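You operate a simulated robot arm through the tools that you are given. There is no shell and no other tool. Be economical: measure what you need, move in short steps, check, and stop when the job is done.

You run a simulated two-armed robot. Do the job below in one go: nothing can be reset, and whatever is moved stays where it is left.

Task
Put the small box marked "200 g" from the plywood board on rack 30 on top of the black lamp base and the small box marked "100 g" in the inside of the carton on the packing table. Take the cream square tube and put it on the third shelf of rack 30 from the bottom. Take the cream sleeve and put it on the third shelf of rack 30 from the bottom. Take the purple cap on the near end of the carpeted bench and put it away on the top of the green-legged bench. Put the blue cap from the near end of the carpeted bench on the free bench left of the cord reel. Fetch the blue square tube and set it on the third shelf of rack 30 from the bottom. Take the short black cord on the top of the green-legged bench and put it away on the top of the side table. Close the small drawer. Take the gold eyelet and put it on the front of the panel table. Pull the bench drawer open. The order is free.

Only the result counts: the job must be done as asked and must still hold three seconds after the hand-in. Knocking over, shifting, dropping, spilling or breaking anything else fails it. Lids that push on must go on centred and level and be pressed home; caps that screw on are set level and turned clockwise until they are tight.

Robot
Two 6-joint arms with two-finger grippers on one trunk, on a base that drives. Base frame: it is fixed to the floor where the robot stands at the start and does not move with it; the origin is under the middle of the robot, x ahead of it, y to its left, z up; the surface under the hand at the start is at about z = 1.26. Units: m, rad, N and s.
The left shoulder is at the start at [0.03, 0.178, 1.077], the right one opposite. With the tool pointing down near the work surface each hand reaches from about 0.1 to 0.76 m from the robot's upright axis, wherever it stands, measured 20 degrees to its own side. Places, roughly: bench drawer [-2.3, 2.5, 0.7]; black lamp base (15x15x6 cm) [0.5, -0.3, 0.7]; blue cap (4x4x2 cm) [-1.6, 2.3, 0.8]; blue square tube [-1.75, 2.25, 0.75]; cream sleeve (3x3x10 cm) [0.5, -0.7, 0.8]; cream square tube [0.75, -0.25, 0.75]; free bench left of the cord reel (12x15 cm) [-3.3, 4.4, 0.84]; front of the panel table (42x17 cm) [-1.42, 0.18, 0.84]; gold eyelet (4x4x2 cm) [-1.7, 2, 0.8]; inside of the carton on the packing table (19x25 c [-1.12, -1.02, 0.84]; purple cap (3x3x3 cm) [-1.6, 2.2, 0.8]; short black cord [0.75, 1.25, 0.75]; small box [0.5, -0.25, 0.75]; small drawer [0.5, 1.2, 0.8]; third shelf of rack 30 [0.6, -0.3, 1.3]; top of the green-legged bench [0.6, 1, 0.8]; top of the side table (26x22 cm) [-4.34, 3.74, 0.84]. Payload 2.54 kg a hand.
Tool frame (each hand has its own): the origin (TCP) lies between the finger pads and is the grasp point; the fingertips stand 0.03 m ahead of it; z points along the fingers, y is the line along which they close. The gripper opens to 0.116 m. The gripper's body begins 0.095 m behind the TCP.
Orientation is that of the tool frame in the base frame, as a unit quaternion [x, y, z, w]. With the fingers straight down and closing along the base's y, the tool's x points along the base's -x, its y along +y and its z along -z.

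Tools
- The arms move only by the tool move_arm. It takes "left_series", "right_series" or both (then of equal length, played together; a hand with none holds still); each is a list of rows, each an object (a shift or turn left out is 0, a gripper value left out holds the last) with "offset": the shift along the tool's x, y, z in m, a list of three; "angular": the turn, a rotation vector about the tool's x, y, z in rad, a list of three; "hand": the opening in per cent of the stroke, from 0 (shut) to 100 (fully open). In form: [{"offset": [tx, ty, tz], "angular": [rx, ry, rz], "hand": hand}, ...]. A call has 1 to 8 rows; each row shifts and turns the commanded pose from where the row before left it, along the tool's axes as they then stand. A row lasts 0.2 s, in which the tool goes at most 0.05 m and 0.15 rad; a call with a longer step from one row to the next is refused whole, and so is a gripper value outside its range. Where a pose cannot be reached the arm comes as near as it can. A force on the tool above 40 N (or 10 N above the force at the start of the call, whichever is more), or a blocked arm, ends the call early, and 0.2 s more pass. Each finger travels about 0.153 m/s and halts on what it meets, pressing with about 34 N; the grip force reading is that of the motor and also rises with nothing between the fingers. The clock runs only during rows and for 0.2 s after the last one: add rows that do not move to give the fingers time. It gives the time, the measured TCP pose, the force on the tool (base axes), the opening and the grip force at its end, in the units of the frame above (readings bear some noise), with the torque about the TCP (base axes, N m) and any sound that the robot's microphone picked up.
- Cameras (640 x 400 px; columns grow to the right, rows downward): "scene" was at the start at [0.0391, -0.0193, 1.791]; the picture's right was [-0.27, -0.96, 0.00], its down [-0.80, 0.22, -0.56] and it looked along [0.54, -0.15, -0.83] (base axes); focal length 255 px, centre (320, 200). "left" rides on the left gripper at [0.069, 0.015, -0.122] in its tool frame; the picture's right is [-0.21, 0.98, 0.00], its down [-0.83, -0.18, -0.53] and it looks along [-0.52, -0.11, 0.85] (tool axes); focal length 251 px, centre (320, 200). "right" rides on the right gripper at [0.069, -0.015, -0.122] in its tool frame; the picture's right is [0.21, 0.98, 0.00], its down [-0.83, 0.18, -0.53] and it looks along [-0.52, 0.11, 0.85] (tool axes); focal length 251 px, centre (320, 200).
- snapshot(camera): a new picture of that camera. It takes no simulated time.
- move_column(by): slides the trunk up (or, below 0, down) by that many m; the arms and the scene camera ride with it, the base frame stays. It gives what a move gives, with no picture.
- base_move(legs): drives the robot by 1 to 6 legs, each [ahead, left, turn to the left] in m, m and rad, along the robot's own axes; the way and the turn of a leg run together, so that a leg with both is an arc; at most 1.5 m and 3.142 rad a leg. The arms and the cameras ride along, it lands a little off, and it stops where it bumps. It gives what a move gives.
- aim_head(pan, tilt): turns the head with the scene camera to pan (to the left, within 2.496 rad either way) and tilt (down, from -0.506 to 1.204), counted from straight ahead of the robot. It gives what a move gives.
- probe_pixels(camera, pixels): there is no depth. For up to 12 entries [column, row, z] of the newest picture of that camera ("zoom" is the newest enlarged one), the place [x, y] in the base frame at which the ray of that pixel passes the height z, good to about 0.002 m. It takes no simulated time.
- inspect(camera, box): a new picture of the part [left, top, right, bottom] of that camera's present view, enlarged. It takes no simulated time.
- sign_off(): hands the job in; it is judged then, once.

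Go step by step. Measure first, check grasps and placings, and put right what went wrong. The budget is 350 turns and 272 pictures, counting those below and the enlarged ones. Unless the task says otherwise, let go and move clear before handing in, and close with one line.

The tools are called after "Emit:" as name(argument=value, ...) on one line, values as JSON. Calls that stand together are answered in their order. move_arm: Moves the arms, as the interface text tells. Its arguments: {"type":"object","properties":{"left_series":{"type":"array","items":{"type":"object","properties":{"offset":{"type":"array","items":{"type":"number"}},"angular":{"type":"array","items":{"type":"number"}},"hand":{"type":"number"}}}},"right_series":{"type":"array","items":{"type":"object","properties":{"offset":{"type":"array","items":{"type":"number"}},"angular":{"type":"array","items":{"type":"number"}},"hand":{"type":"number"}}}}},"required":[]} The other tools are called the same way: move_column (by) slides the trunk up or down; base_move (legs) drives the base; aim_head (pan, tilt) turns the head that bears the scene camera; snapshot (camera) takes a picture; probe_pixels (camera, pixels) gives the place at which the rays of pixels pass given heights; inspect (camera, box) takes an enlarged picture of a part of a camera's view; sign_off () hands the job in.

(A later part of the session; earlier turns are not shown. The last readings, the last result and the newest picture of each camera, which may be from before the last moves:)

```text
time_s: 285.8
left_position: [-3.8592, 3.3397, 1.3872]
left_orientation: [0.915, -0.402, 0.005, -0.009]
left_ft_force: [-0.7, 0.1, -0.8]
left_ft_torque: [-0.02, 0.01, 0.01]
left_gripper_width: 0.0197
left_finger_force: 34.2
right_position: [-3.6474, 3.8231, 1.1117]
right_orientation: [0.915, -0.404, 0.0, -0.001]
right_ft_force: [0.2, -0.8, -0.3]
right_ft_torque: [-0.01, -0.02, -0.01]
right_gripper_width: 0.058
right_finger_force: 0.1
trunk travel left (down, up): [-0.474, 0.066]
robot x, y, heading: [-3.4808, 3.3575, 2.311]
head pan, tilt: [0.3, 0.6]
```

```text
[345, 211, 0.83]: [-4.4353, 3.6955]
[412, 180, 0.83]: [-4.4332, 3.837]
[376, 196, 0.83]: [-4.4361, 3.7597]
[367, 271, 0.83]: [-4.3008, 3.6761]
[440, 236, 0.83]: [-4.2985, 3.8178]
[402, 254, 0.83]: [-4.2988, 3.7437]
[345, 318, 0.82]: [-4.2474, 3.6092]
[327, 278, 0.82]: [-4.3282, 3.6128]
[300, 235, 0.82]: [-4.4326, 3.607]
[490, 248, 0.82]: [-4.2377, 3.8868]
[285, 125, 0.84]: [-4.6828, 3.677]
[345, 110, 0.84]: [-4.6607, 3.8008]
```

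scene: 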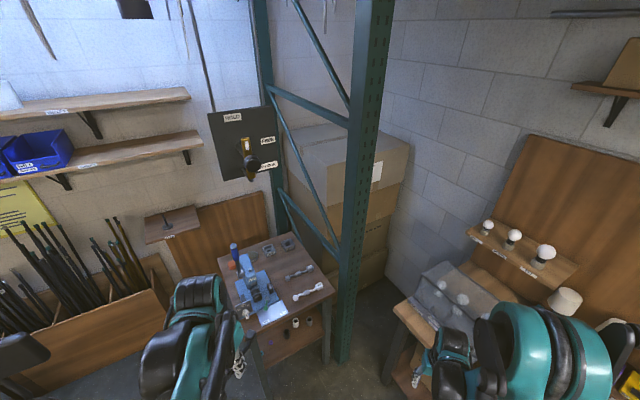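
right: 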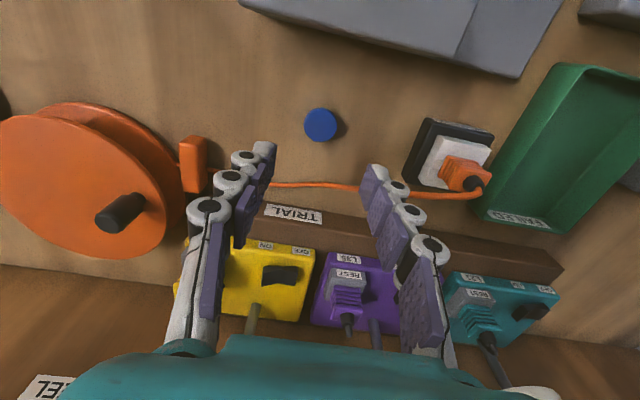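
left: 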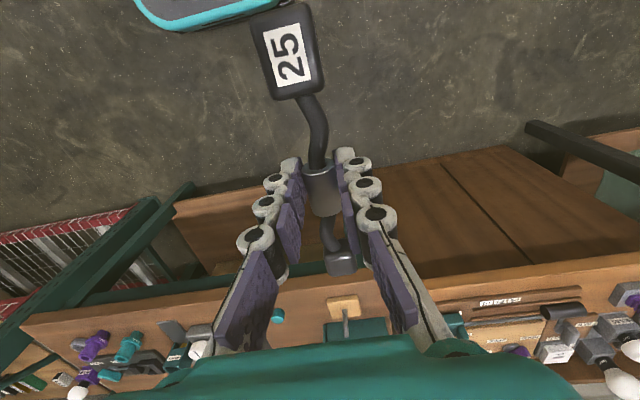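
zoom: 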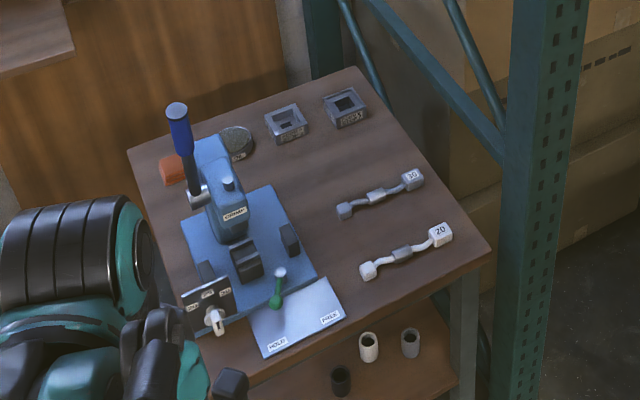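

The two cords lie along y at x = -4.435 and -4.299, so there's room for ours between them at x ≈ -4.367, also along y. I'll lower the trunk, move closer and turn the left wrist so the cord points along y.

Emit:
move_column(by=-0.25)

Emit:
base_move(legs=[[0.23, 0.1, 0]])

Emit:
move_arm(left_series=[{"offset": [-0.03, 0, -0.02], "angular": [0, 0, 0.15]}, {"offset": [-0.03, 0, 0], "angular": [0, 0, 0.15]}, {"offset": [-0.03, 0, 0], "angular": [0, 0, 0.15]}, {"offset": [-0.03, 0, 0], "angular": [0, 0, 0.15]}, {"offset": [-0.03, 0, 0], "angular": [0, 0, 0.14]}])

Emit:
snapshot(camera="left")

Emit:
snapshot(camera="scene")

```text
time_s: 288.4
left_position: [-3.8583, 3.3418, 1.1373]
left_orientation: [0.915, -0.402, 0.004, -0.009]
left_ft_force: [-0.1, 0.2, -0.5]
left_ft_torque: [0.0, 0.0, 0.0]
left_gripper_width: 0.02
left_finger_force: 34.2
right_position: [-3.6468, 3.8227, 0.862]
right_orientation: [0.915, -0.404, -0.001, -0.002]
right_ft_force: [0.3, 0.0, 1.2]
right_ft_torque: [0.03, 0.0, 0.0]
right_gripper_width: 0.058
right_finger_force: 0.1
trunk travel left (down, up): [-0.224, 0.316]
robot x, y, heading: [-3.4803, 3.3556, 2.313]
head pan, tilt: [0.3, 0.6]
```

```text
time_s: 290.2
left_position: [-4.0863, 3.4453, 1.1368]
left_orientation: [0.915, -0.402, 0.005, -0.007]
left_ft_force: [-0.2, 0.0, -0.3]
left_ft_torque: [0.01, 0.02, -0.05]
left_gripper_width: 0.0198
left_finger_force: 33.9
right_position: [-3.8745, 3.927, 0.8608]
right_orientation: [0.914, -0.405, 0.0, -0.003]
right_ft_force: [-0.2, 1.0, -0.3]
right_ft_torque: [-0.03, -0.01, -0.01]
right_gripper_width: 0.0582
right_finger_force: 0.0
trunk travel left (down, up): [-0.224, 0.316]
robot x, y, heading: [-3.7106, 3.459, 2.312]
head pan, tilt: [0.3, 0.6]
```

```text
time_s: 291.4
left_position: [-4.1481, 3.5778, 1.159]
left_orientation: [-0.707, 0.707, 0.0, 0.009]
left_ft_force: [-0.2, -0.5, 0.6]
left_ft_torque: [-0.05, -0.02, -0.02]
left_gripper_width: 0.0199
left_finger_force: 33.7
right_position: [-3.8741, 3.9266, 0.8616]
right_orientation: [0.914, -0.406, 0.0, -0.002]
right_ft_force: [0.1, -0.1, -1.0]
right_ft_torque: [0.02, 0.0, 0.03]
right_gripper_width: 0.058
right_finger_force: 0.0
trunk travel left (down, up): [-0.224, 0.316]
robot x, y, heading: [-3.7056, 3.4574, 2.304]
head pan, tilt: [0.3, 0.6]
```

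```text
92 pictures are left
```

left: 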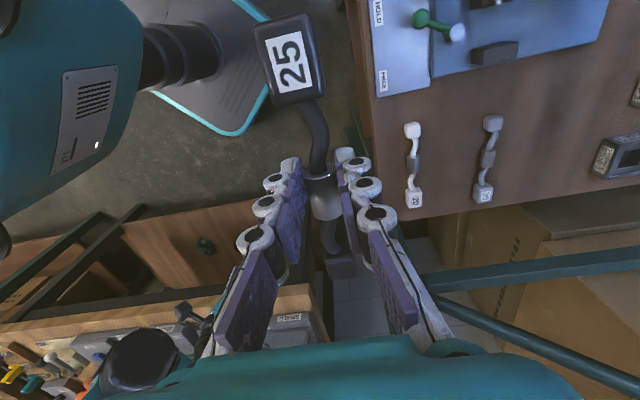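

```text
91 pictures are left
```

scene: 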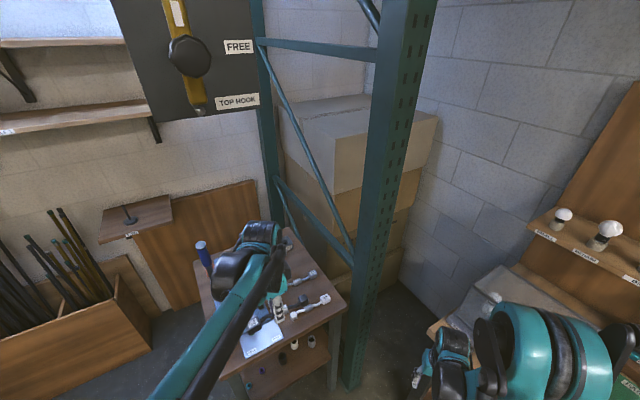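

Emit:
move_arm(left_series=[{"offset": [-0.04, 0.02, 0]}, {"offset": [-0.04, 0.02, 0]}, {"offset": [-0.035, 0.03, -0.01]}, {"offset": [-0.03, 0.035, -0.01]}, {"offset": [-0.027, 0.038, 0]}, {"offset": [0, 0.045, 0]}, {"offset": [0, 0.031, 0]}])

Emit:
snapshot(camera="left")

```text
time_s: 293.0
left_position: [-4.3685, 3.7497, 1.1761]
left_orientation: [0.707, -0.707, 0.002, -0.009]
left_ft_force: [0.2, 0.5, -0.7]
left_ft_torque: [0.03, 0.02, -0.02]
left_gripper_width: 0.0198
left_finger_force: 33.8
right_position: [-3.8744, 3.9262, 0.8616]
right_orientation: [0.914, -0.405, -0.001, -0.002]
right_ft_force: [0.0, 0.5, 0.0]
right_ft_torque: [-0.03, 0.0, 0.01]
right_gripper_width: 0.0579
right_finger_force: 0.0
trunk travel left (down, up): [-0.224, 0.316]
robot x, y, heading: [-3.706, 3.457, 2.312]
head pan, tilt: [0.3, 0.6]
```

```text
90 pictures are left
```

left: 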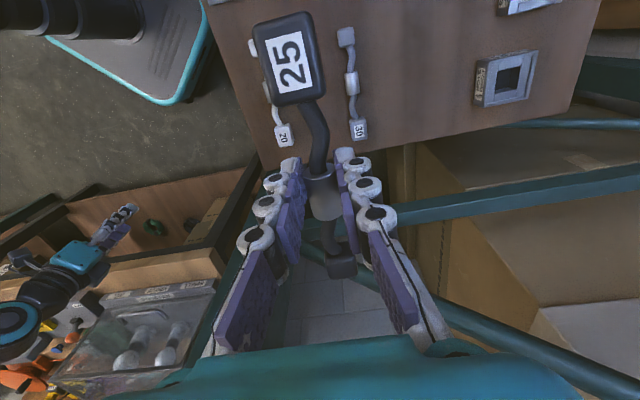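

Emit:
probe_pixels(camera="left", pixels=[[346, 37, 0.83], [358, 130, 0.83], [351, 85, 0.83], [284, 135, 0.83], [267, 90, 0.83], [250, 46, 0.83]])

```text
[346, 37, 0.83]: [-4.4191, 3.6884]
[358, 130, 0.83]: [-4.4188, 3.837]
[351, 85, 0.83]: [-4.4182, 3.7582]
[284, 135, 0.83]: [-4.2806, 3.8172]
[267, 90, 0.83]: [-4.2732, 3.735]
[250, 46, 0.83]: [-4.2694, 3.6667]
```

The cords' midline is at x ≈ -4.352. I'll shift 16 mm and descend to check.

Emit:
move_arm(left_series=[{"offset": [0, -0.016, 0.03]}, {"offset": [0, 0, 0.045]}, {"offset": [0, 0, 0.045]}, {"offset": [0, 0, 0.045]}, {"offset": [0, 0, 0.045]}, {"offset": [0, 0, 0.03]}])

Emit:
snapshot(camera="left")

Emit:
inspect(camera="scene", box=[190, 210, 360, 370])

```text
time_s: 294.4
left_position: [-4.3484, 3.7534, 0.9356]
left_orientation: [0.707, -0.707, 0.0, -0.01]
left_ft_force: [-0.3, -0.1, -0.7]
left_ft_torque: [-0.01, 0.0, -0.02]
left_gripper_width: 0.0198
left_finger_force: 34.2
right_position: [-3.8732, 3.9261, 0.8619]
right_orientation: [0.914, -0.405, -0.001, -0.002]
right_ft_force: [-0.2, -0.1, 0.7]
right_ft_torque: [-0.04, 0.02, 0.03]
right_gripper_width: 0.058
right_finger_force: 0.0
trunk travel left (down, up): [-0.224, 0.316]
robot x, y, heading: [-3.7095, 3.4618, 2.308]
head pan, tilt: [0.3, 0.6]
```

```text
89 pictures are left
```

left: 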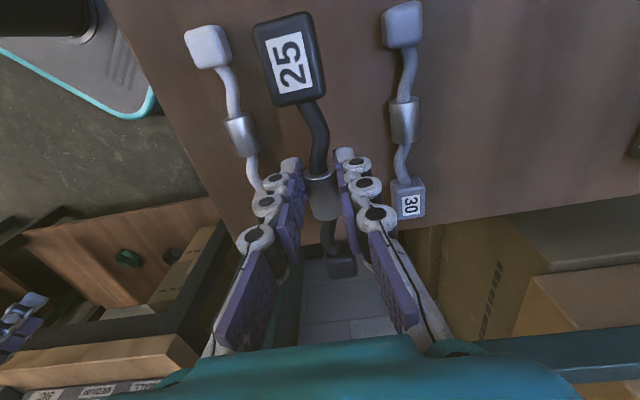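

```text
2.50 times, centred on (275, 290) of scene
```

zoom: 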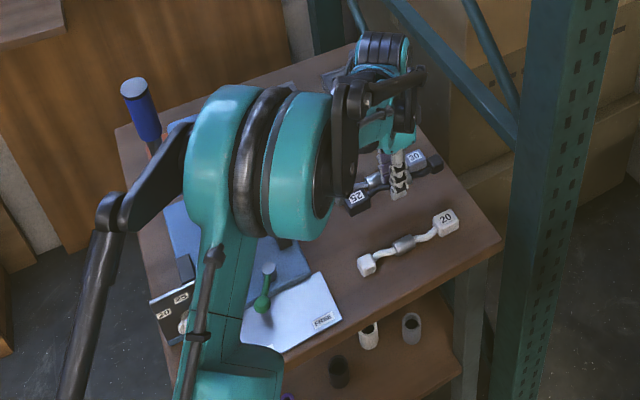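

Midway between the two cords. Lowering the rest.

Emit:
move_arm(left_series=[{"offset": [0, 0, 0.04]}, {"offset": [0, 0, 0.02]}, {"offset": [0, 0, 0.008]}])

Emit:
move_arm(left_series=[{"offset": [0, 0, 0.005]}])

Emit:
move_arm(left_series=[{"offset": [0, 0, 0.004]}])

```text
time_s: 295.2
left_position: [-4.3467, 3.7519, 0.871]
left_orientation: [0.708, -0.706, -0.001, -0.009]
left_ft_force: [-4.6, 2.0, 26.3]
left_ft_torque: [-0.45, 0.26, 0.0]
left_gripper_width: 0.02
left_finger_force: 33.9
right_position: [-3.8731, 3.9263, 0.8633]
right_orientation: [0.914, -0.405, -0.002, -0.002]
right_ft_force: [0.0, 0.5, -1.8]
right_ft_torque: [-0.02, 0.01, 0.0]
right_gripper_width: 0.0578
right_finger_force: 0.0
trunk travel left (down, up): [-0.224, 0.316]
robot x, y, heading: [-3.7098, 3.4589, 2.306]
head pan, tilt: [0.3, 0.6]
```

```text
time_s: 295.6
left_position: [-4.3465, 3.7517, 0.8691]
left_orientation: [0.707, -0.707, -0.001, -0.01]
left_ft_force: [3.0, -0.8, 21.5]
left_ft_torque: [-0.2, 0.12, 0.03]
left_gripper_width: 0.0198
left_finger_force: 34.0
right_position: [-3.8717, 3.9253, 0.8623]
right_orientation: [0.914, -0.405, -0.002, -0.003]
right_ft_force: [-0.3, -0.2, 0.0]
right_ft_torque: [0.01, 0.0, 0.03]
right_gripper_width: 0.0579
right_finger_force: 0.0
trunk travel left (down, up): [-0.224, 0.316]
robot x, y, heading: [-3.7104, 3.4575, 2.312]
head pan, tilt: [0.3, 0.6]
stopped in row 1 (left hand): the force on the tool passed its limit at 49 N (the readings are from after the stop); the commanded pose is now the measured one
```

```text
time_s: 295.9
left_position: [-4.3452, 3.7519, 0.8699]
left_orientation: [0.707, -0.707, -0.001, -0.01]
left_ft_force: [6.5, -1.8, 25.1]
left_ft_torque: [-0.24, 0.09, 0.01]
left_gripper_width: 0.0197
left_finger_force: 33.7
right_position: [-3.8724, 3.9268, 0.8638]
right_orientation: [0.914, -0.406, -0.003, -0.004]
right_ft_force: [-0.1, -0.3, 1.2]
right_ft_torque: [-0.04, 0.0, 0.02]
right_gripper_width: 0.0581
right_finger_force: 0.0
trunk travel left (down, up): [-0.224, 0.316]
robot x, y, heading: [-3.7094, 3.4592, 2.307]
head pan, tilt: [0.3, 0.6]
stopped in row 1 (left hand): the force on the tool passed its limit at 47 N (the readings are from after the stop); the commanded pose is now the measured one
```

Table contact at TCP z = 0.87. I'll ease off and release.

Emit:
move_arm(left_series=[{"offset": [0, 0, -0.002]}, {"hand": 30}, {"hand": 38}, {}])

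Emit:
snapshot(camera="left")

Emit:
move_arm(left_series=[{"offset": [0, 0, -0.03]}, {"offset": [0, 0, -0.045]}, {"offset": [0, 0, -0.045]}, {"offset": [0, 0, -0.045]}, {"offset": [0, 0, -0.045]}, {"offset": [0, 0, -0.045]}])

Emit:
snapshot(camera="left")

```text
time_s: 296.9
left_position: [-4.3473, 3.7534, 0.8671]
left_orientation: [0.708, -0.707, -0.001, -0.008]
left_ft_force: [-0.2, -0.8, 3.4]
left_ft_torque: [-0.09, -0.04, -0.01]
left_gripper_width: 0.045
left_finger_force: 0.0
right_position: [-3.872, 3.9266, 0.8618]
right_orientation: [0.914, -0.406, -0.001, -0.003]
right_ft_force: [0.3, -0.3, 0.0]
right_ft_torque: [-0.05, -0.01, -0.02]
right_gripper_width: 0.0579
right_finger_force: 0.1
trunk travel left (down, up): [-0.224, 0.316]
robot x, y, heading: [-3.7072, 3.4583, 2.307]
head pan, tilt: [0.3, 0.6]
```

```text
87 pictures are left
```

left: 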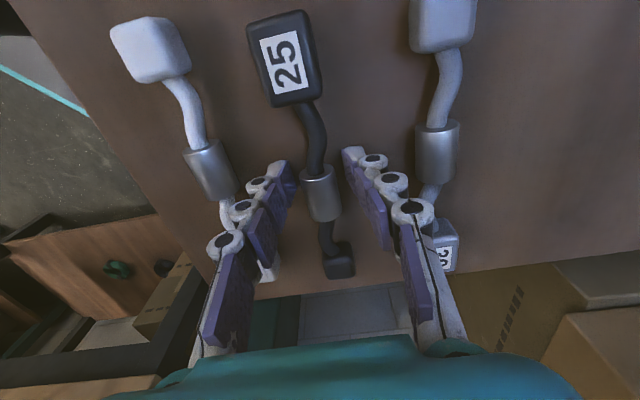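

```text
time_s: 298.3
left_position: [-4.3496, 3.7476, 1.1231]
left_orientation: [0.708, -0.706, -0.001, -0.008]
left_ft_force: [-0.8, 0.3, -0.1]
left_ft_torque: [0.02, -0.01, -0.01]
left_gripper_width: 0.0441
left_finger_force: 0.0
right_position: [-3.875, 3.9253, 0.8619]
right_orientation: [0.914, -0.405, -0.001, -0.002]
right_ft_force: [-0.4, -0.9, -0.1]
right_ft_torque: [-0.01, 0.0, 0.0]
right_gripper_width: 0.058
right_finger_force: 0.0
trunk travel left (down, up): [-0.224, 0.316]
robot x, y, heading: [-3.7031, 3.4561, 2.31]
head pan, tilt: [0.3, 0.6]
```

```text
86 pictures are left
```

left: 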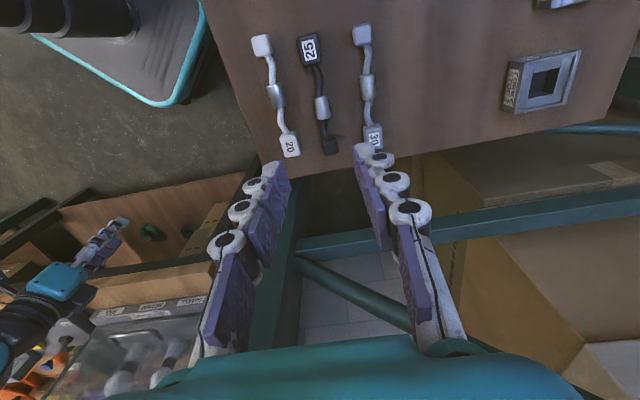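

The cord lies between the other two. I'll retract the left hand and go to the bench drawer.

Emit:
move_arm(left_series=[{"offset": [0, -0.045, 0]}, {"offset": [0.01, -0.045, 0]}, {"offset": [0.03, -0.035, 0]}, {"offset": [0.035, -0.03, 0]}, {"offset": [0.045, -0.01, 0]}, {"offset": [0.045, 0, 0]}, {"offset": [0.045, 0, 0]}, {"offset": [0.045, 0, 0]}])

Emit:
move_arm(left_series=[{"offset": [0, 0, 0], "angular": [0, 0, -0.15]}, {"offset": [0, 0, 0], "angular": [0, 0, -0.15]}, {"offset": [0, 0, 0], "angular": [0, 0, -0.15]}, {"offset": [0, 0, 0], "angular": [0, 0, -0.15]}, {"offset": [0, 0, 0], "angular": [0, 0, -0.14]}])

Emit:
base_move(legs=[[-0.25, 0, 0], [0, 0, 0.83], [-0.8, 0, 0], [0, 0, 1.571]])

Emit:
aim_head(pan=0.0, tilt=0.85)

Emit:
snapshot(camera="scene")

```text
time_s: 300.1
left_position: [-4.1866, 3.4963, 1.1225]
left_orientation: [0.708, -0.706, -0.001, -0.009]
left_ft_force: [-0.4, -0.9, -0.7]
left_ft_torque: [0.05, -0.01, -0.02]
left_gripper_width: 0.0442
left_finger_force: 0.0
right_position: [-3.8734, 3.9257, 0.8624]
right_orientation: [0.914, -0.405, 0.0, -0.002]
right_ft_force: [-0.1, 0.4, 0.1]
right_ft_torque: [0.04, 0.03, -0.01]
right_gripper_width: 0.058
right_finger_force: 0.0
trunk travel left (down, up): [-0.224, 0.316]
robot x, y, heading: [-3.7076, 3.4624, 2.311]
head pan, tilt: [0.3, 0.6]
```

```text
time_s: 301.3
left_position: [-4.1853, 3.4954, 1.1219]
left_orientation: [0.915, -0.402, 0.002, -0.009]
left_ft_force: [0.7, 0.2, -0.8]
left_ft_torque: [-0.01, -0.02, -0.05]
left_gripper_width: 0.0441
left_finger_force: 0.1
right_position: [-3.8732, 3.9255, 0.8619]
right_orientation: [0.914, -0.405, -0.001, -0.003]
right_ft_force: [0.6, -0.1, 0.1]
right_ft_torque: [0.03, -0.02, 0.02]
right_gripper_width: 0.058
right_finger_force: 0.2
trunk travel left (down, up): [-0.224, 0.316]
robot x, y, heading: [-3.7074, 3.458, 2.308]
head pan, tilt: [0.3, 0.6]
```

```text
time_s: 313.0
left_position: [-2.4068, 2.9057, 1.1227]
left_orientation: [0.714, 0.7, -0.007, -0.006]
left_ft_force: [-0.7, -0.4, 0.7]
left_ft_torque: [0.01, 0.0, 0.0]
left_gripper_width: 0.0442
left_finger_force: 0.0
right_position: [-2.9303, 2.8081, 0.8615]
right_orientation: [0.715, 0.7, -0.003, -0.001]
right_ft_force: [-0.8, -0.5, 0.8]
right_ft_torque: [-0.04, -0.01, -0.02]
right_gripper_width: 0.0576
right_finger_force: 0.0
trunk travel left (down, up): [-0.224, 0.316]
robot x, y, heading: [-2.728, 3.2619, -1.59]
head pan, tilt: [0.3, 0.6]
```

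```text
time_s: 313.8
left_position: [-2.4078, 2.9057, 1.1216]
left_orientation: [0.714, 0.7, -0.007, -0.005]
left_ft_force: [0.7, -0.7, 0.1]
left_ft_torque: [0.02, -0.02, 0.0]
left_gripper_width: 0.0442
left_finger_force: 0.0
right_position: [-2.9302, 2.8092, 0.8612]
right_orientation: [0.715, 0.699, -0.002, 0.0]
right_ft_force: [1.0, 0.5, -0.5]
right_ft_torque: [0.0, 0.0, 0.01]
right_gripper_width: 0.0579
right_finger_force: 0.0
trunk travel left (down, up): [-0.224, 0.316]
robot x, y, heading: [-2.7301, 3.2633, -1.59]
head pan, tilt: [0.0, 0.85]
```

```text
85 pictures are left
```

scene: 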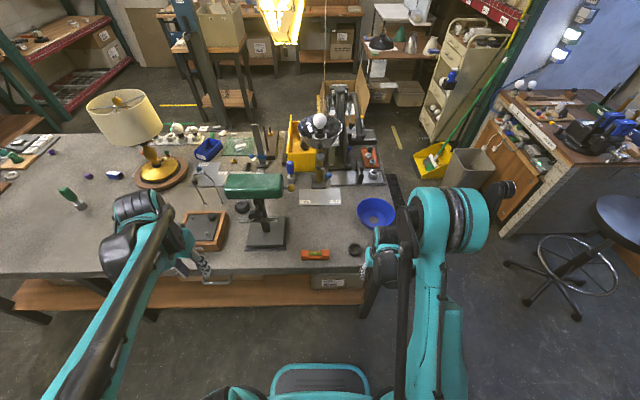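

Emit:
move_arm(right_series=[{"offset": [0.03, 0, -0.03]}, {"offset": [0.03, 0, -0.035]}, {"offset": [0.02, 0, -0.04]}, {"offset": [0, 0, -0.045]}])

Emit:
inspect(camera="scene", box=[130, 230, 290, 330])

Emit:
snapshot(camera="left")

```text
time_s: 314.8
left_position: [-2.407, 2.9063, 1.1225]
left_orientation: [0.714, 0.7, -0.008, -0.005]
left_ft_force: [-0.3, -0.3, -0.2]
left_ft_torque: [-0.04, -0.02, 0.0]
left_gripper_width: 0.0441
left_finger_force: 0.1
right_position: [-2.9272, 2.8899, 1.0102]
right_orientation: [0.715, 0.699, -0.003, -0.001]
right_ft_force: [-0.2, -0.5, 0.7]
right_ft_torque: [-0.01, 0.03, -0.02]
right_gripper_width: 0.0582
right_finger_force: 0.1
trunk travel left (down, up): [-0.224, 0.316]
robot x, y, heading: [-2.728, 3.2619, -1.588]
head pan, tilt: [0.0, 0.85]
```

```text
4.00 times, centred on (210, 280) of scene
```

zoom: 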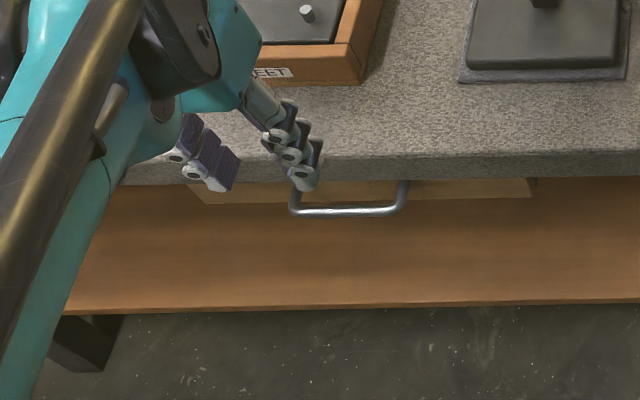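

```text
83 pictures are left
```

left: 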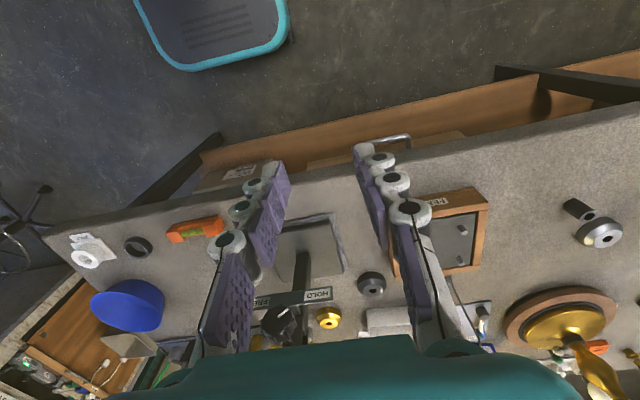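

The handle is a horizontal bar, scene (205–231, 282), left view (372–410, ~138). I'll triangulate it.

Emit:
probe_pixels(camera="scene", pixels=[[206, 283, 0.7], [206, 283, 0.77], [230, 283, 0.7], [230, 283, 0.77], [240, 272, 0.828]])

Emit:
inspect(camera="left", box=[330, 100, 450, 180])

```text
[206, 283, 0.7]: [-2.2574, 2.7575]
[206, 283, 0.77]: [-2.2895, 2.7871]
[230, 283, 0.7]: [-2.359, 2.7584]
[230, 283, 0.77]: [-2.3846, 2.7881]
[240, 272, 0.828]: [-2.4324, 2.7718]
```

```text
5.00 times, centred on (390, 140) of left
```

zoom: 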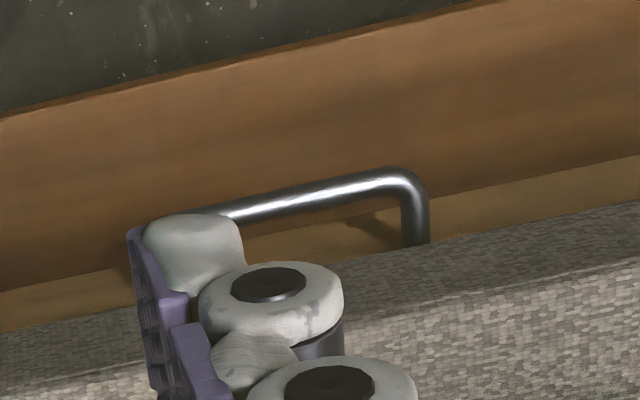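

Emit:
probe_pixels(camera="left", pixels=[[408, 136, 0.7], [408, 136, 0.77], [380, 141, 0.7], [380, 141, 0.77], [420, 150, 0.828]])

```text
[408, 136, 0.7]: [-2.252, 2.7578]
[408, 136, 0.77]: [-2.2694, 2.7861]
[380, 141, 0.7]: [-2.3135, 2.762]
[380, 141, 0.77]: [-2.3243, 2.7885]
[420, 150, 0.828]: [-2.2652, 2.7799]
```

The handle sits just under the edge at about x = -2.305, y ≈ 2.757, z ≈ 0.70. It needs a horizontal grip with fingers above and below the bar. I'll back off, lower the trunk and pitch the left hand forward.

Emit:
base_move(legs=[[-0.22, 0.25, 0.018]])

Emit:
move_column(by=-0.2)

Emit:
move_arm(left_series=[{"angular": [0, -0.15, 0], "hand": 70}, {"angular": [0, -0.15, 0]}, {"angular": [0, -0.15, 0]}, {"angular": [0, -0.15, 0]}, {"angular": [0, -0.15, 0]}, {"angular": [0, -0.15, 0]}, {"angular": [0, -0.15, 0]}, {"angular": [0, -0.15, 0]}])

Emit:
move_arm(left_series=[{"angular": [0, -0.15, 0]}, {"angular": [0, -0.15, 0]}, {"angular": [0, -0.07, 0]}])

Emit:
snapshot(camera="left")

Emit:
snapshot(camera="scene")

```text
time_s: 317.1
left_position: [-2.1447, 3.1302, 1.1223]
left_orientation: [0.707, 0.707, -0.008, -0.005]
left_ft_force: [-0.6, 0.7, 0.6]
left_ft_torque: [-0.04, -0.03, -0.01]
left_gripper_width: 0.0443
left_finger_force: 0.1
right_position: [-2.6655, 3.1042, 1.0109]
right_orientation: [0.709, 0.705, -0.003, 0.0]
right_ft_force: [0.6, -0.8, -0.3]
right_ft_torque: [-0.04, 0.02, 0.01]
right_gripper_width: 0.0579
right_finger_force: 0.0
trunk travel left (down, up): [-0.224, 0.316]
robot x, y, heading: [-2.4736, 3.4808, -1.577]
head pan, tilt: [0.0, 0.85]
```

```text
time_s: 319.2
left_position: [-2.1455, 3.1291, 0.9208]
left_orientation: [0.708, 0.706, -0.007, -0.005]
left_ft_force: [0.1, 0.1, -0.3]
left_ft_torque: [0.01, 0.02, 0.01]
left_gripper_width: 0.0439
left_finger_force: 0.1
right_position: [-2.6651, 3.1051, 0.8117]
right_orientation: [0.709, 0.705, -0.003, 0.0]
right_ft_force: [-0.1, -0.3, 0.5]
right_ft_torque: [-0.01, 0.02, -0.03]
right_gripper_width: 0.0582
right_finger_force: 0.0
trunk travel left (down, up): [-0.024, 0.516]
robot x, y, heading: [-2.4695, 3.482, -1.57]
head pan, tilt: [0.0, 0.85]
```

```text
time_s: 321.0
left_position: [-2.1308, 3.1214, 0.9255]
left_orientation: [0.579, 0.588, -0.405, 0.395]
left_ft_force: [0.0, 0.0, 0.5]
left_ft_torque: [-0.04, 0.01, -0.01]
left_gripper_width: 0.081
left_finger_force: 0.1
right_position: [-2.665, 3.1033, 0.8102]
right_orientation: [0.709, 0.705, -0.003, -0.001]
right_ft_force: [-0.9, 0.5, 0.6]
right_ft_torque: [-0.01, 0.03, 0.01]
right_gripper_width: 0.058
right_finger_force: 0.0
trunk travel left (down, up): [-0.024, 0.516]
robot x, y, heading: [-2.4729, 3.4788, -1.576]
head pan, tilt: [0.0, 0.85]
```

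```text
time_s: 322.0
left_position: [-2.1218, 3.1195, 1.016]
left_orientation: [-0.496, -0.504, 0.505, -0.495]
left_ft_force: [-0.5, 0.4, 0.1]
left_ft_torque: [0.04, -0.01, -0.06]
left_gripper_width: 0.0813
left_finger_force: 0.1
left hand out of reach, approached as far as the arm can: row 1, 2, 3
right_position: [-2.6647, 3.1051, 0.811]
right_orientation: [0.709, 0.705, -0.003, -0.001]
right_ft_force: [1.0, -0.4, 0.7]
right_ft_torque: [-0.02, 0.02, 0.02]
right_gripper_width: 0.0581
right_finger_force: 0.0
trunk travel left (down, up): [-0.024, 0.516]
robot x, y, heading: [-2.476, 3.4791, -1.578]
head pan, tilt: [0.0, 0.85]
stopped in row 3 (left hand): the arm was blocked; the commanded pose is now the measured one
```

```text
81 pictures are left
```

left: 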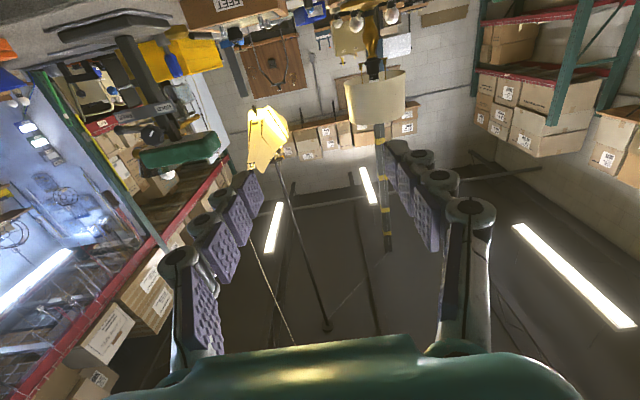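

```text
80 pictures are left
```

scene: 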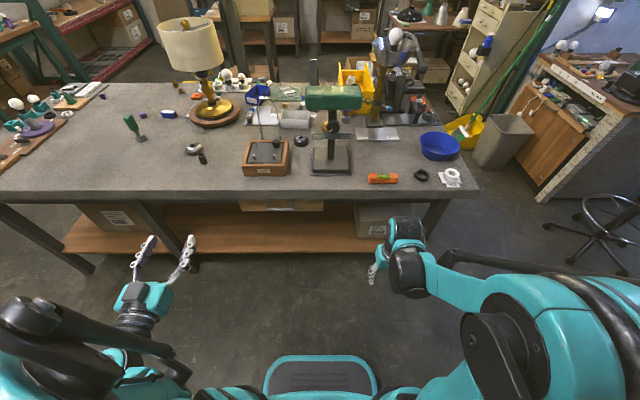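

The hand is horizontal (camera underneath). I'll give the arm more room by backing 0.15 m, then bring the hand down toward the handle line.

Emit:
base_move(legs=[[-0.15, 0, 0]])

Emit:
move_arm(left_series=[{"offset": [0.02, -0.02, 0.035]}, {"offset": [0.02, -0.02, 0.035]}, {"offset": [0.02, -0.02, 0.035]}, {"offset": [0.035, -0.022, 0.02]}, {"offset": [0.035, -0.022, 0.02]}, {"offset": [0.035, -0.022, 0.02]}, {"offset": [0.035, -0.022, 0.02]}, {"offset": [0.035, -0.022, 0.02]}])

Emit:
snapshot(camera="scene")

```text
time_s: 323.4
left_position: [-2.1219, 3.2724, 1.0174]
left_orientation: [0.495, 0.504, -0.504, 0.497]
left_ft_force: [0.4, 1.1, 0.4]
left_ft_torque: [0.02, 0.01, -0.01]
left_gripper_width: 0.0811
left_finger_force: 0.0
right_position: [-2.6641, 3.2565, 0.8093]
right_orientation: [0.709, 0.705, -0.004, 0.001]
right_ft_force: [0.0, 0.4, 0.2]
right_ft_torque: [-0.05, 0.02, 0.02]
right_gripper_width: 0.0581
right_finger_force: 0.0
trunk travel left (down, up): [-0.024, 0.516]
robot x, y, heading: [-2.4722, 3.6311, -1.571]
head pan, tilt: [0.0, 0.85]
```

```text
time_s: 325.2
left_position: [-2.2856, 3.021, 0.9733]
left_orientation: [0.496, 0.505, -0.503, 0.496]
left_ft_force: [0.5, -0.1, -0.1]
left_ft_torque: [0.02, -0.01, 0.02]
left_gripper_width: 0.0808
left_finger_force: 0.0
left hand out of reach, approached as far as the arm can: row 1, 2, 3, 4, 5, 6, 7, 8
right_position: [-2.6632, 3.2549, 0.8097]
right_orientation: [0.709, 0.706, -0.002, 0.0]
right_ft_force: [0.2, -0.5, -0.7]
right_ft_torque: [0.01, 0.0, 0.01]
right_gripper_width: 0.0581
right_finger_force: 0.1
trunk travel left (down, up): [-0.024, 0.516]
robot x, y, heading: [-2.4715, 3.6329, -1.569]
head pan, tilt: [0.0, 0.85]
```

```text
79 pictures are left
```

scene: 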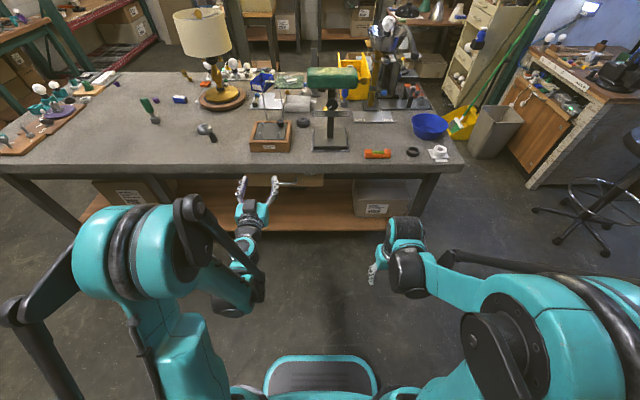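

A fully horizontal tool can't get low enough. I'll use about 45° pitch with a 90° roll, so the fingers close across the bar from front-above.

Emit:
move_arm(left_series=[{"angular": [0, 0.15, 0]}, {"angular": [0, 0.15, 0]}, {"angular": [0, 0.15, 0]}, {"angular": [0, 0.15, 0]}, {"angular": [0, 0.15, 0]}, {"angular": [0, 0, 0.15]}, {"angular": [0, 0, 0.15]}, {"angular": [0, 0, 0.15]}])

Emit:
move_arm(left_series=[{"angular": [0, 0, 0.15]}, {"angular": [0, 0, 0.15]}, {"angular": [0, 0, 0.15]}, {"angular": [0, 0, 0.15]}, {"angular": [0, 0, 0.15]}, {"angular": [0, 0, 0.15]}, {"angular": [0, 0, 0.15]}, {"angular": [0, 0, 0.07]}])

Emit:
snapshot(camera="left")

Emit:
snapshot(camera="scene")

```text
time_s: 327.0
left_position: [-2.2926, 3.0206, 0.9768]
left_orientation: [0.765, 0.469, -0.246, 0.367]
left_ft_force: [0.1, 0.6, 0.3]
left_ft_torque: [-0.01, 0.0, -0.01]
left_gripper_width: 0.0812
left_finger_force: 0.1
left hand out of reach, approached as far as the arm can: row 1
right_position: [-2.665, 3.2552, 0.8095]
right_orientation: [0.708, 0.706, -0.002, 0.0]
right_ft_force: [0.4, 0.3, 0.0]
right_ft_torque: [0.04, -0.04, 0.06]
right_gripper_width: 0.058
right_finger_force: 0.1
trunk travel left (down, up): [-0.024, 0.516]
robot x, y, heading: [-2.4742, 3.632, -1.575]
head pan, tilt: [0.0, 0.85]
```

```text
time_s: 328.8
left_position: [-2.2931, 3.0217, 0.9772]
left_orientation: [0.897, -0.009, -0.014, 0.441]
left_ft_force: [-0.1, 0.0, 0.0]
left_ft_torque: [-0.01, 0.01, -0.01]
left_gripper_width: 0.081
left_finger_force: 0.0
right_position: [-2.6663, 3.2558, 0.8107]
right_orientation: [0.708, 0.706, -0.003, 0.0]
right_ft_force: [-0.5, 0.3, -0.7]
right_ft_torque: [-0.03, -0.01, 0.03]
right_gripper_width: 0.0579
right_finger_force: 0.1
trunk travel left (down, up): [-0.024, 0.516]
robot x, y, heading: [-2.4724, 3.6324, -1.574]
head pan, tilt: [0.0, 0.85]
```

```text
78 pictures are left
```

left: 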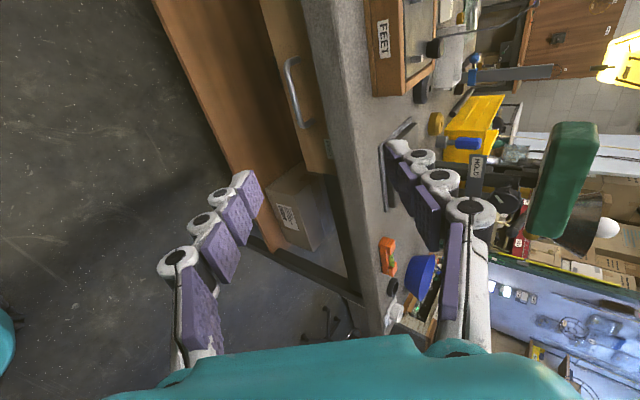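

```text
77 pictures are left
```

scene: 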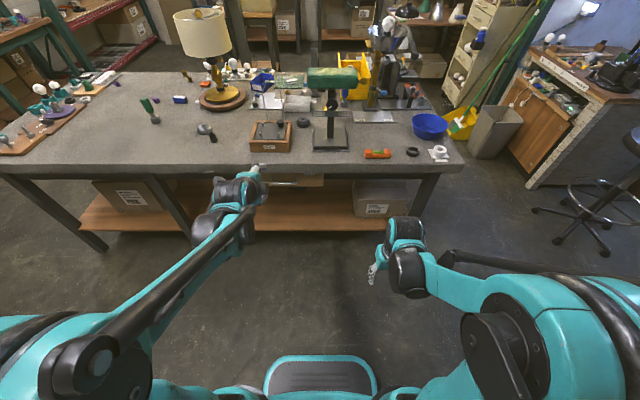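

Now the hand points forward-down with the fingers stacked. The handle shows at left (287–300, 60–127). I'll triangulate it against the scene view.

Emit:
inspect(camera="scene", box=[240, 150, 340, 220])

Emit:
probe_pixels(camera="left", pixels=[[288, 64, 0.68], [288, 64, 0.74], [299, 122, 0.68], [299, 122, 0.74]])

Emit:
inspect(camera="left", box=[240, 40, 380, 140])

```text
5.71 times, centred on (290, 185) of scene
```

zoom: 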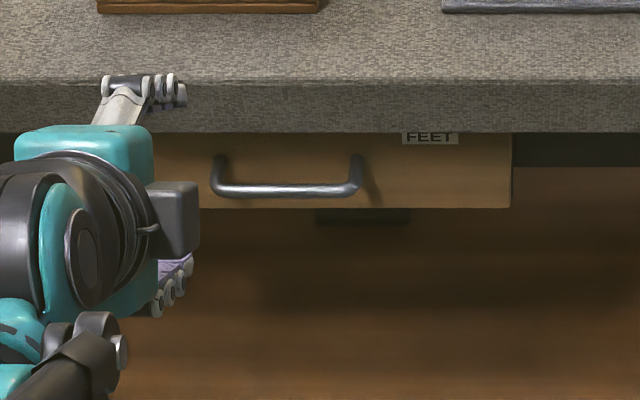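

```text
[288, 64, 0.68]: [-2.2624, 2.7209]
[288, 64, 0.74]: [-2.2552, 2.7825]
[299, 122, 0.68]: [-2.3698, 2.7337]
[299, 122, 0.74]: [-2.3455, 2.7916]
```

```text
4.00 times, centred on (310, 90) of left
```

zoom: 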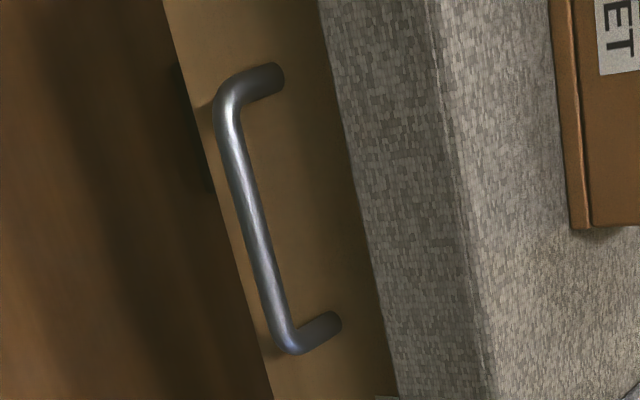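

Emit:
probe_pixels(camera="scene", pixels=[[271.5, 183, 0.68], [271.5, 183, 0.74], [296.5, 183, 0.68], [296.5, 183, 0.74]])

Emit:
probe_pixels(camera="zoom", pixels=[[229, 100, 0.68], [229, 100, 0.74], [285, 338, 0.68], [285, 338, 0.74], [258, 220, 0.72], [280, 75, 0.72]])

```text
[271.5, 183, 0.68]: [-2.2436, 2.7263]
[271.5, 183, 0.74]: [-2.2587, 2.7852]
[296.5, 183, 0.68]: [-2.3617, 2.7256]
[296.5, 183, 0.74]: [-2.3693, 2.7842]
```

```text
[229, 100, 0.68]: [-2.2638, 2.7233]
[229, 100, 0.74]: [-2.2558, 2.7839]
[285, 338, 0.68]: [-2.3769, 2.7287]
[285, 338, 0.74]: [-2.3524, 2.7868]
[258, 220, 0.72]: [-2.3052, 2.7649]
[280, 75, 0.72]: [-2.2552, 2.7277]
```

The bar is at about (-2.307, 2.765, 0.72), with the table's underside at about 0.778. A flatter pitch (~70°) clears the edge better and needs a more extended arm. I'll back up 8 cm, flatten the tool and move to a pre-grasp point.

Emit:
base_move(legs=[[-0.08, 0, 0]])

Emit:
move_arm(left_series=[{"offset": [-0.002, -0.02, 0.0426], "hand": 45}, {"offset": [-0.002, -0.02, 0.0426]}, {"offset": [-0.002, -0.02, 0.0426]}, {"offset": [-0.002, -0.02, 0.03], "angular": [-0.1, 0, 0]}, {"offset": [-0.002, -0.02, 0.03], "angular": [-0.1, 0, 0]}, {"offset": [-0.002, -0.02, 0.02], "angular": [-0.1, 0, 0]}, {"offset": [0, 0, 0], "angular": [-0.05, 0, 0]}])

Emit:
snapshot(camera="left")

Emit:
snapshot(camera="scene")

```text
time_s: 329.9
left_position: [-2.2937, 3.1004, 0.9769]
left_orientation: [0.897, -0.009, -0.016, 0.442]
left_ft_force: [-0.1, 0.4, 0.0]
left_ft_torque: [-0.04, -0.02, -0.02]
left_gripper_width: 0.0814
left_finger_force: 0.1
right_position: [-2.6647, 3.3371, 0.811]
right_orientation: [0.709, 0.705, -0.002, 0.001]
right_ft_force: [-0.2, 0.3, 0.3]
right_ft_torque: [-0.06, 0.03, -0.03]
right_gripper_width: 0.0578
right_finger_force: 0.1
trunk travel left (down, up): [-0.024, 0.516]
robot x, y, heading: [-2.473, 3.7089, -1.575]
head pan, tilt: [0.0, 0.85]
```

```text
time_s: 331.5
left_position: [-2.3129, 2.9754, 0.7756]
left_orientation: [0.807, -0.006, -0.017, 0.59]
left_ft_force: [0.4, 0.5, -1.1]
left_ft_torque: [-0.02, 0.01, 0.03]
left_gripper_width: 0.0525
left_finger_force: 0.1
left hand out of reach, approached as far as the arm can: row 6, 7
right_position: [-2.6653, 3.3361, 0.8104]
right_orientation: [0.709, 0.705, -0.003, 0.0]
right_ft_force: [-1.3, -0.1, 0.0]
right_ft_torque: [0.01, 0.02, 0.0]
right_gripper_width: 0.058
right_finger_force: 0.1
trunk travel left (down, up): [-0.024, 0.516]
robot x, y, heading: [-2.4731, 3.7105, -1.567]
head pan, tilt: [0.0, 0.85]
```

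```text
74 pictures are left
```

left: 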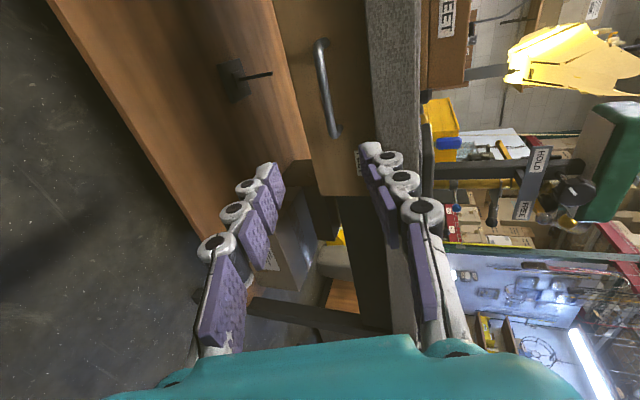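

```text
73 pictures are left
```

scene: 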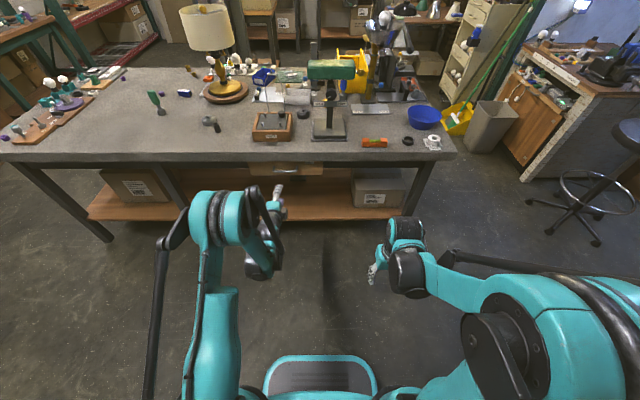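

The TCP axis (≈(320,111) at the bar's distance) lands on the bar (column ~326, rows 40–135). I'll verify its height from this view.

Emit:
probe_pixels(camera="left", pixels=[[325, 88, 0.71], [325, 88, 0.72], [325, 88, 0.73], [320, 45, 0.72], [334, 132, 0.72]])

Emit:
inspect(camera="left", box=[260, 20, 420, 160])

```text
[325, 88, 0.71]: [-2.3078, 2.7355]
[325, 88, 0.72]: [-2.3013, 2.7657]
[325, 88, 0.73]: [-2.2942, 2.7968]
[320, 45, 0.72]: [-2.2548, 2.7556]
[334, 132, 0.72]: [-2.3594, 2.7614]
```

```text
2.86 times, centred on (340, 90) of left
```

zoom: 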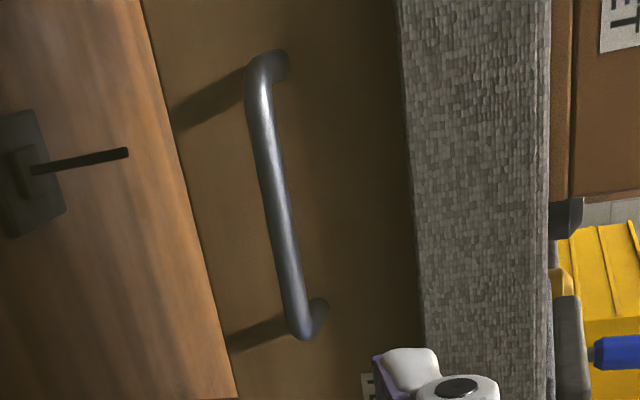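

Height confirmed (z = 0.72). Advancing along the tool axis onto the bar.

Emit:
move_arm(left_series=[{"offset": [0.001, 0.002, 0.04]}, {"offset": [0.001, 0.002, 0.04]}, {"offset": [0.001, 0.002, 0.04]}, {"offset": [0.001, 0.002, 0.03]}])

Emit:
snapshot(camera="left")

```text
time_s: 332.5
left_position: [-2.3144, 2.8304, 0.7358]
left_orientation: [0.807, -0.007, -0.016, 0.591]
left_ft_force: [0.6, -0.6, 0.0]
left_ft_torque: [0.01, -0.01, -0.01]
left_gripper_width: 0.0522
left_finger_force: 0.0
right_position: [-2.6651, 3.3352, 0.8098]
right_orientation: [0.709, 0.706, -0.004, -0.001]
right_ft_force: [-0.4, 0.7, -0.3]
right_ft_torque: [0.01, 0.0, 0.04]
right_gripper_width: 0.0581
right_finger_force: 0.1
trunk travel left (down, up): [-0.024, 0.516]
robot x, y, heading: [-2.4726, 3.7084, -1.576]
head pan, tilt: [0.0, 0.85]
```

```text
71 pictures are left
```

left: 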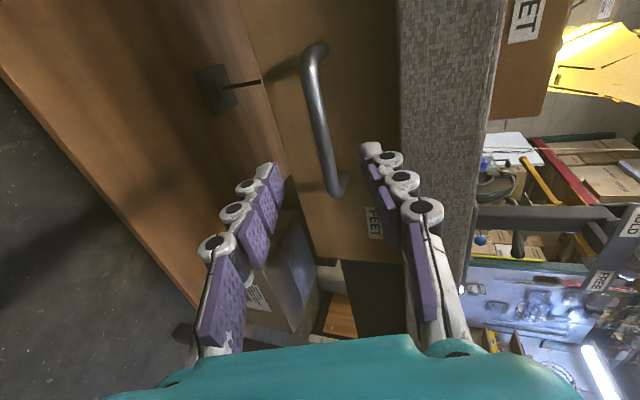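

Emit:
move_arm(left_series=[{"offset": [0, 0.001, 0.03]}, {"offset": [0, 0.001, 0.03]}])

Emit:
snapshot(camera="left")

```text
time_s: 333.1
left_position: [-2.3158, 2.7737, 0.719]
left_orientation: [0.807, -0.005, -0.017, 0.591]
left_ft_force: [0.2, -0.7, -0.2]
left_ft_torque: [0.0, 0.0, -0.02]
left_gripper_width: 0.0522
left_finger_force: 0.1
right_position: [-2.6654, 3.335, 0.8095]
right_orientation: [0.709, 0.705, -0.003, -0.001]
right_ft_force: [0.2, 0.7, 0.6]
right_ft_torque: [0.03, 0.01, 0.01]
right_gripper_width: 0.058
right_finger_force: 0.0
trunk travel left (down, up): [-0.024, 0.516]
robot x, y, heading: [-2.4712, 3.7107, -1.575]
head pan, tilt: [0.0, 0.85]
```

```text
70 pictures are left
```

left: 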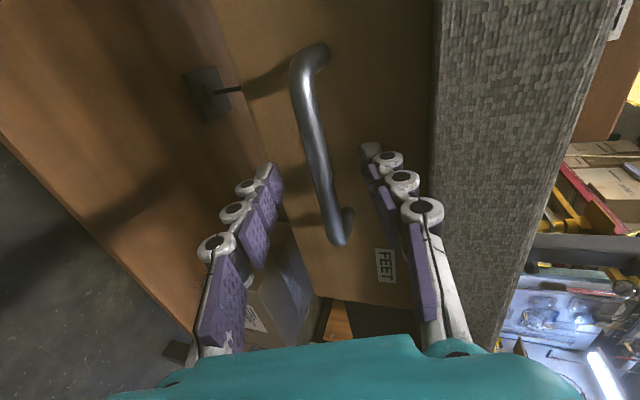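

The bar runs between the finger pads. Closing.

Emit:
move_arm(left_series=[{"hand": 25}, {"hand": 5}, {"hand": 5}, {}])

Emit:
snapshot(camera="left")

```text
time_s: 334.1
left_position: [-2.3163, 2.7748, 0.7216]
left_orientation: [0.806, -0.006, -0.017, 0.592]
left_ft_force: [-0.4, -1.4, 13.9]
left_ft_torque: [-0.06, -0.2, -0.06]
left_gripper_width: 0.0105
left_finger_force: 37.8
right_position: [-2.6649, 3.3361, 0.8111]
right_orientation: [0.709, 0.705, -0.003, 0.001]
right_ft_force: [0.9, -0.1, 0.3]
right_ft_torque: [-0.02, 0.03, 0.0]
right_gripper_width: 0.0581
right_finger_force: 0.1
trunk travel left (down, up): [-0.024, 0.516]
robot x, y, heading: [-2.4734, 3.712, -1.572]
head pan, tilt: [0.0, 0.85]
```

```text
69 pictures are left
```

left: 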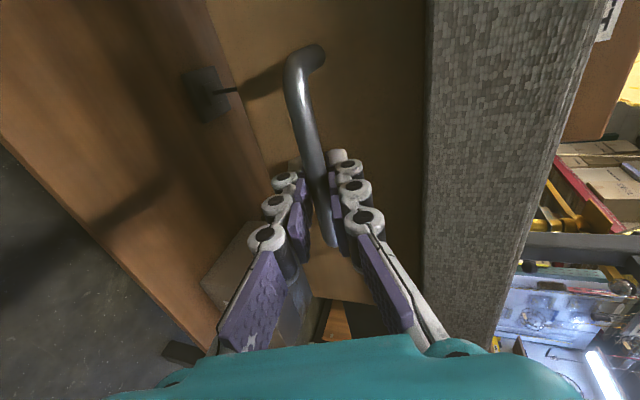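

The handle is gripped. Pulling straight toward +y with the arm.

Emit:
move_arm(left_series=[{"offset": [0, -0.0061, -0.019]}, {"offset": [0, -0.0076, -0.0238]}, {"offset": [0, -0.0091, -0.0286]}, {"offset": [0, -0.0091, -0.0286]}, {"offset": [0, -0.0091, -0.0286]}, {"offset": [0, -0.0091, -0.0286]}])

Emit:
snapshot(camera="scene")

```text
time_s: 335.5
left_position: [-2.3167, 2.9385, 0.721]
left_orientation: [0.806, -0.009, -0.016, 0.591]
left_ft_force: [-30.0, 0.9, 12.9]
left_ft_torque: [-0.01, 0.06, -0.63]
left_gripper_width: 0.0104
left_finger_force: 38.2
right_position: [-2.6675, 3.3372, 0.8089]
right_orientation: [0.709, 0.705, -0.002, 0.001]
right_ft_force: [-0.3, -0.3, 0.0]
right_ft_torque: [0.01, 0.05, 0.04]
right_gripper_width: 0.0584
right_finger_force: 0.0
trunk travel left (down, up): [-0.024, 0.516]
robot x, y, heading: [-2.4727, 3.7105, -1.576]
head pan, tilt: [0.0, 0.85]
```

```text
68 pictures are left
```

scene: 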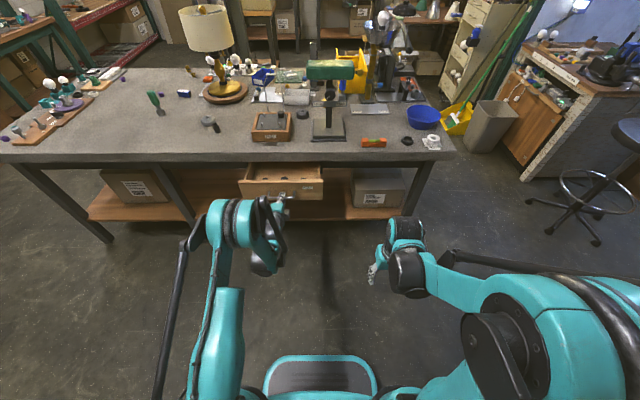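

The drawer is out about 16 cm. I'll pull on until it meets its stop.

Emit:
move_arm(left_series=[{"offset": [0.003, -0.0061, -0.019]}, {"offset": [0.003, -0.0061, -0.019]}, {"offset": [0, -0.0061, -0.019]}, {"offset": [0, -0.0061, -0.019]}])

Emit:
inspect(camera="scene", box=[200, 130, 360, 240])

```text
time_s: 336.4
left_position: [-2.2993, 2.9543, 0.7326]
left_orientation: [0.812, -0.005, -0.016, 0.583]
left_ft_force: [-0.8, 0.6, -38.1]
left_ft_torque: [0.26, -0.04, -0.33]
left_gripper_width: 0.0305
left_finger_force: 18.6
left hand out of reach, approached as far as the arm can: row 1, 2, 3, 4
right_position: [-2.6645, 3.3326, 0.8093]
right_orientation: [0.709, 0.705, -0.003, -0.001]
right_ft_force: [0.1, 0.1, 0.4]
right_ft_torque: [-0.01, -0.03, -0.01]
right_gripper_width: 0.0578
right_finger_force: 0.0
trunk travel left (down, up): [-0.024, 0.516]
robot x, y, heading: [-2.4703, 3.7091, -1.574]
head pan, tilt: [0.0, 0.85]
stopped in row 4 (left hand): the force on the tool passed its limit at 46 N (the readings are from after the stop); the commanded pose is now the measured one
```

```text
3.64 times, centred on (280, 185) of scene
```

zoom: 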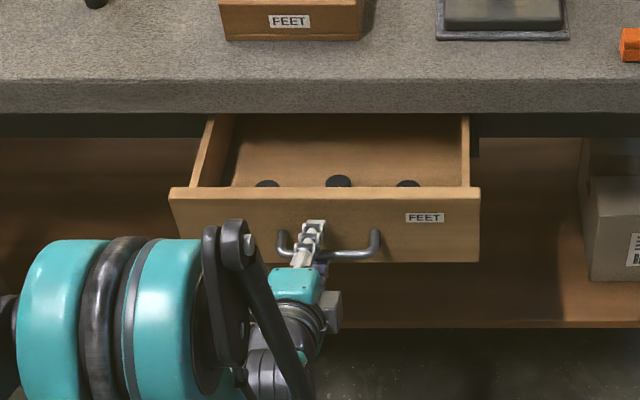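

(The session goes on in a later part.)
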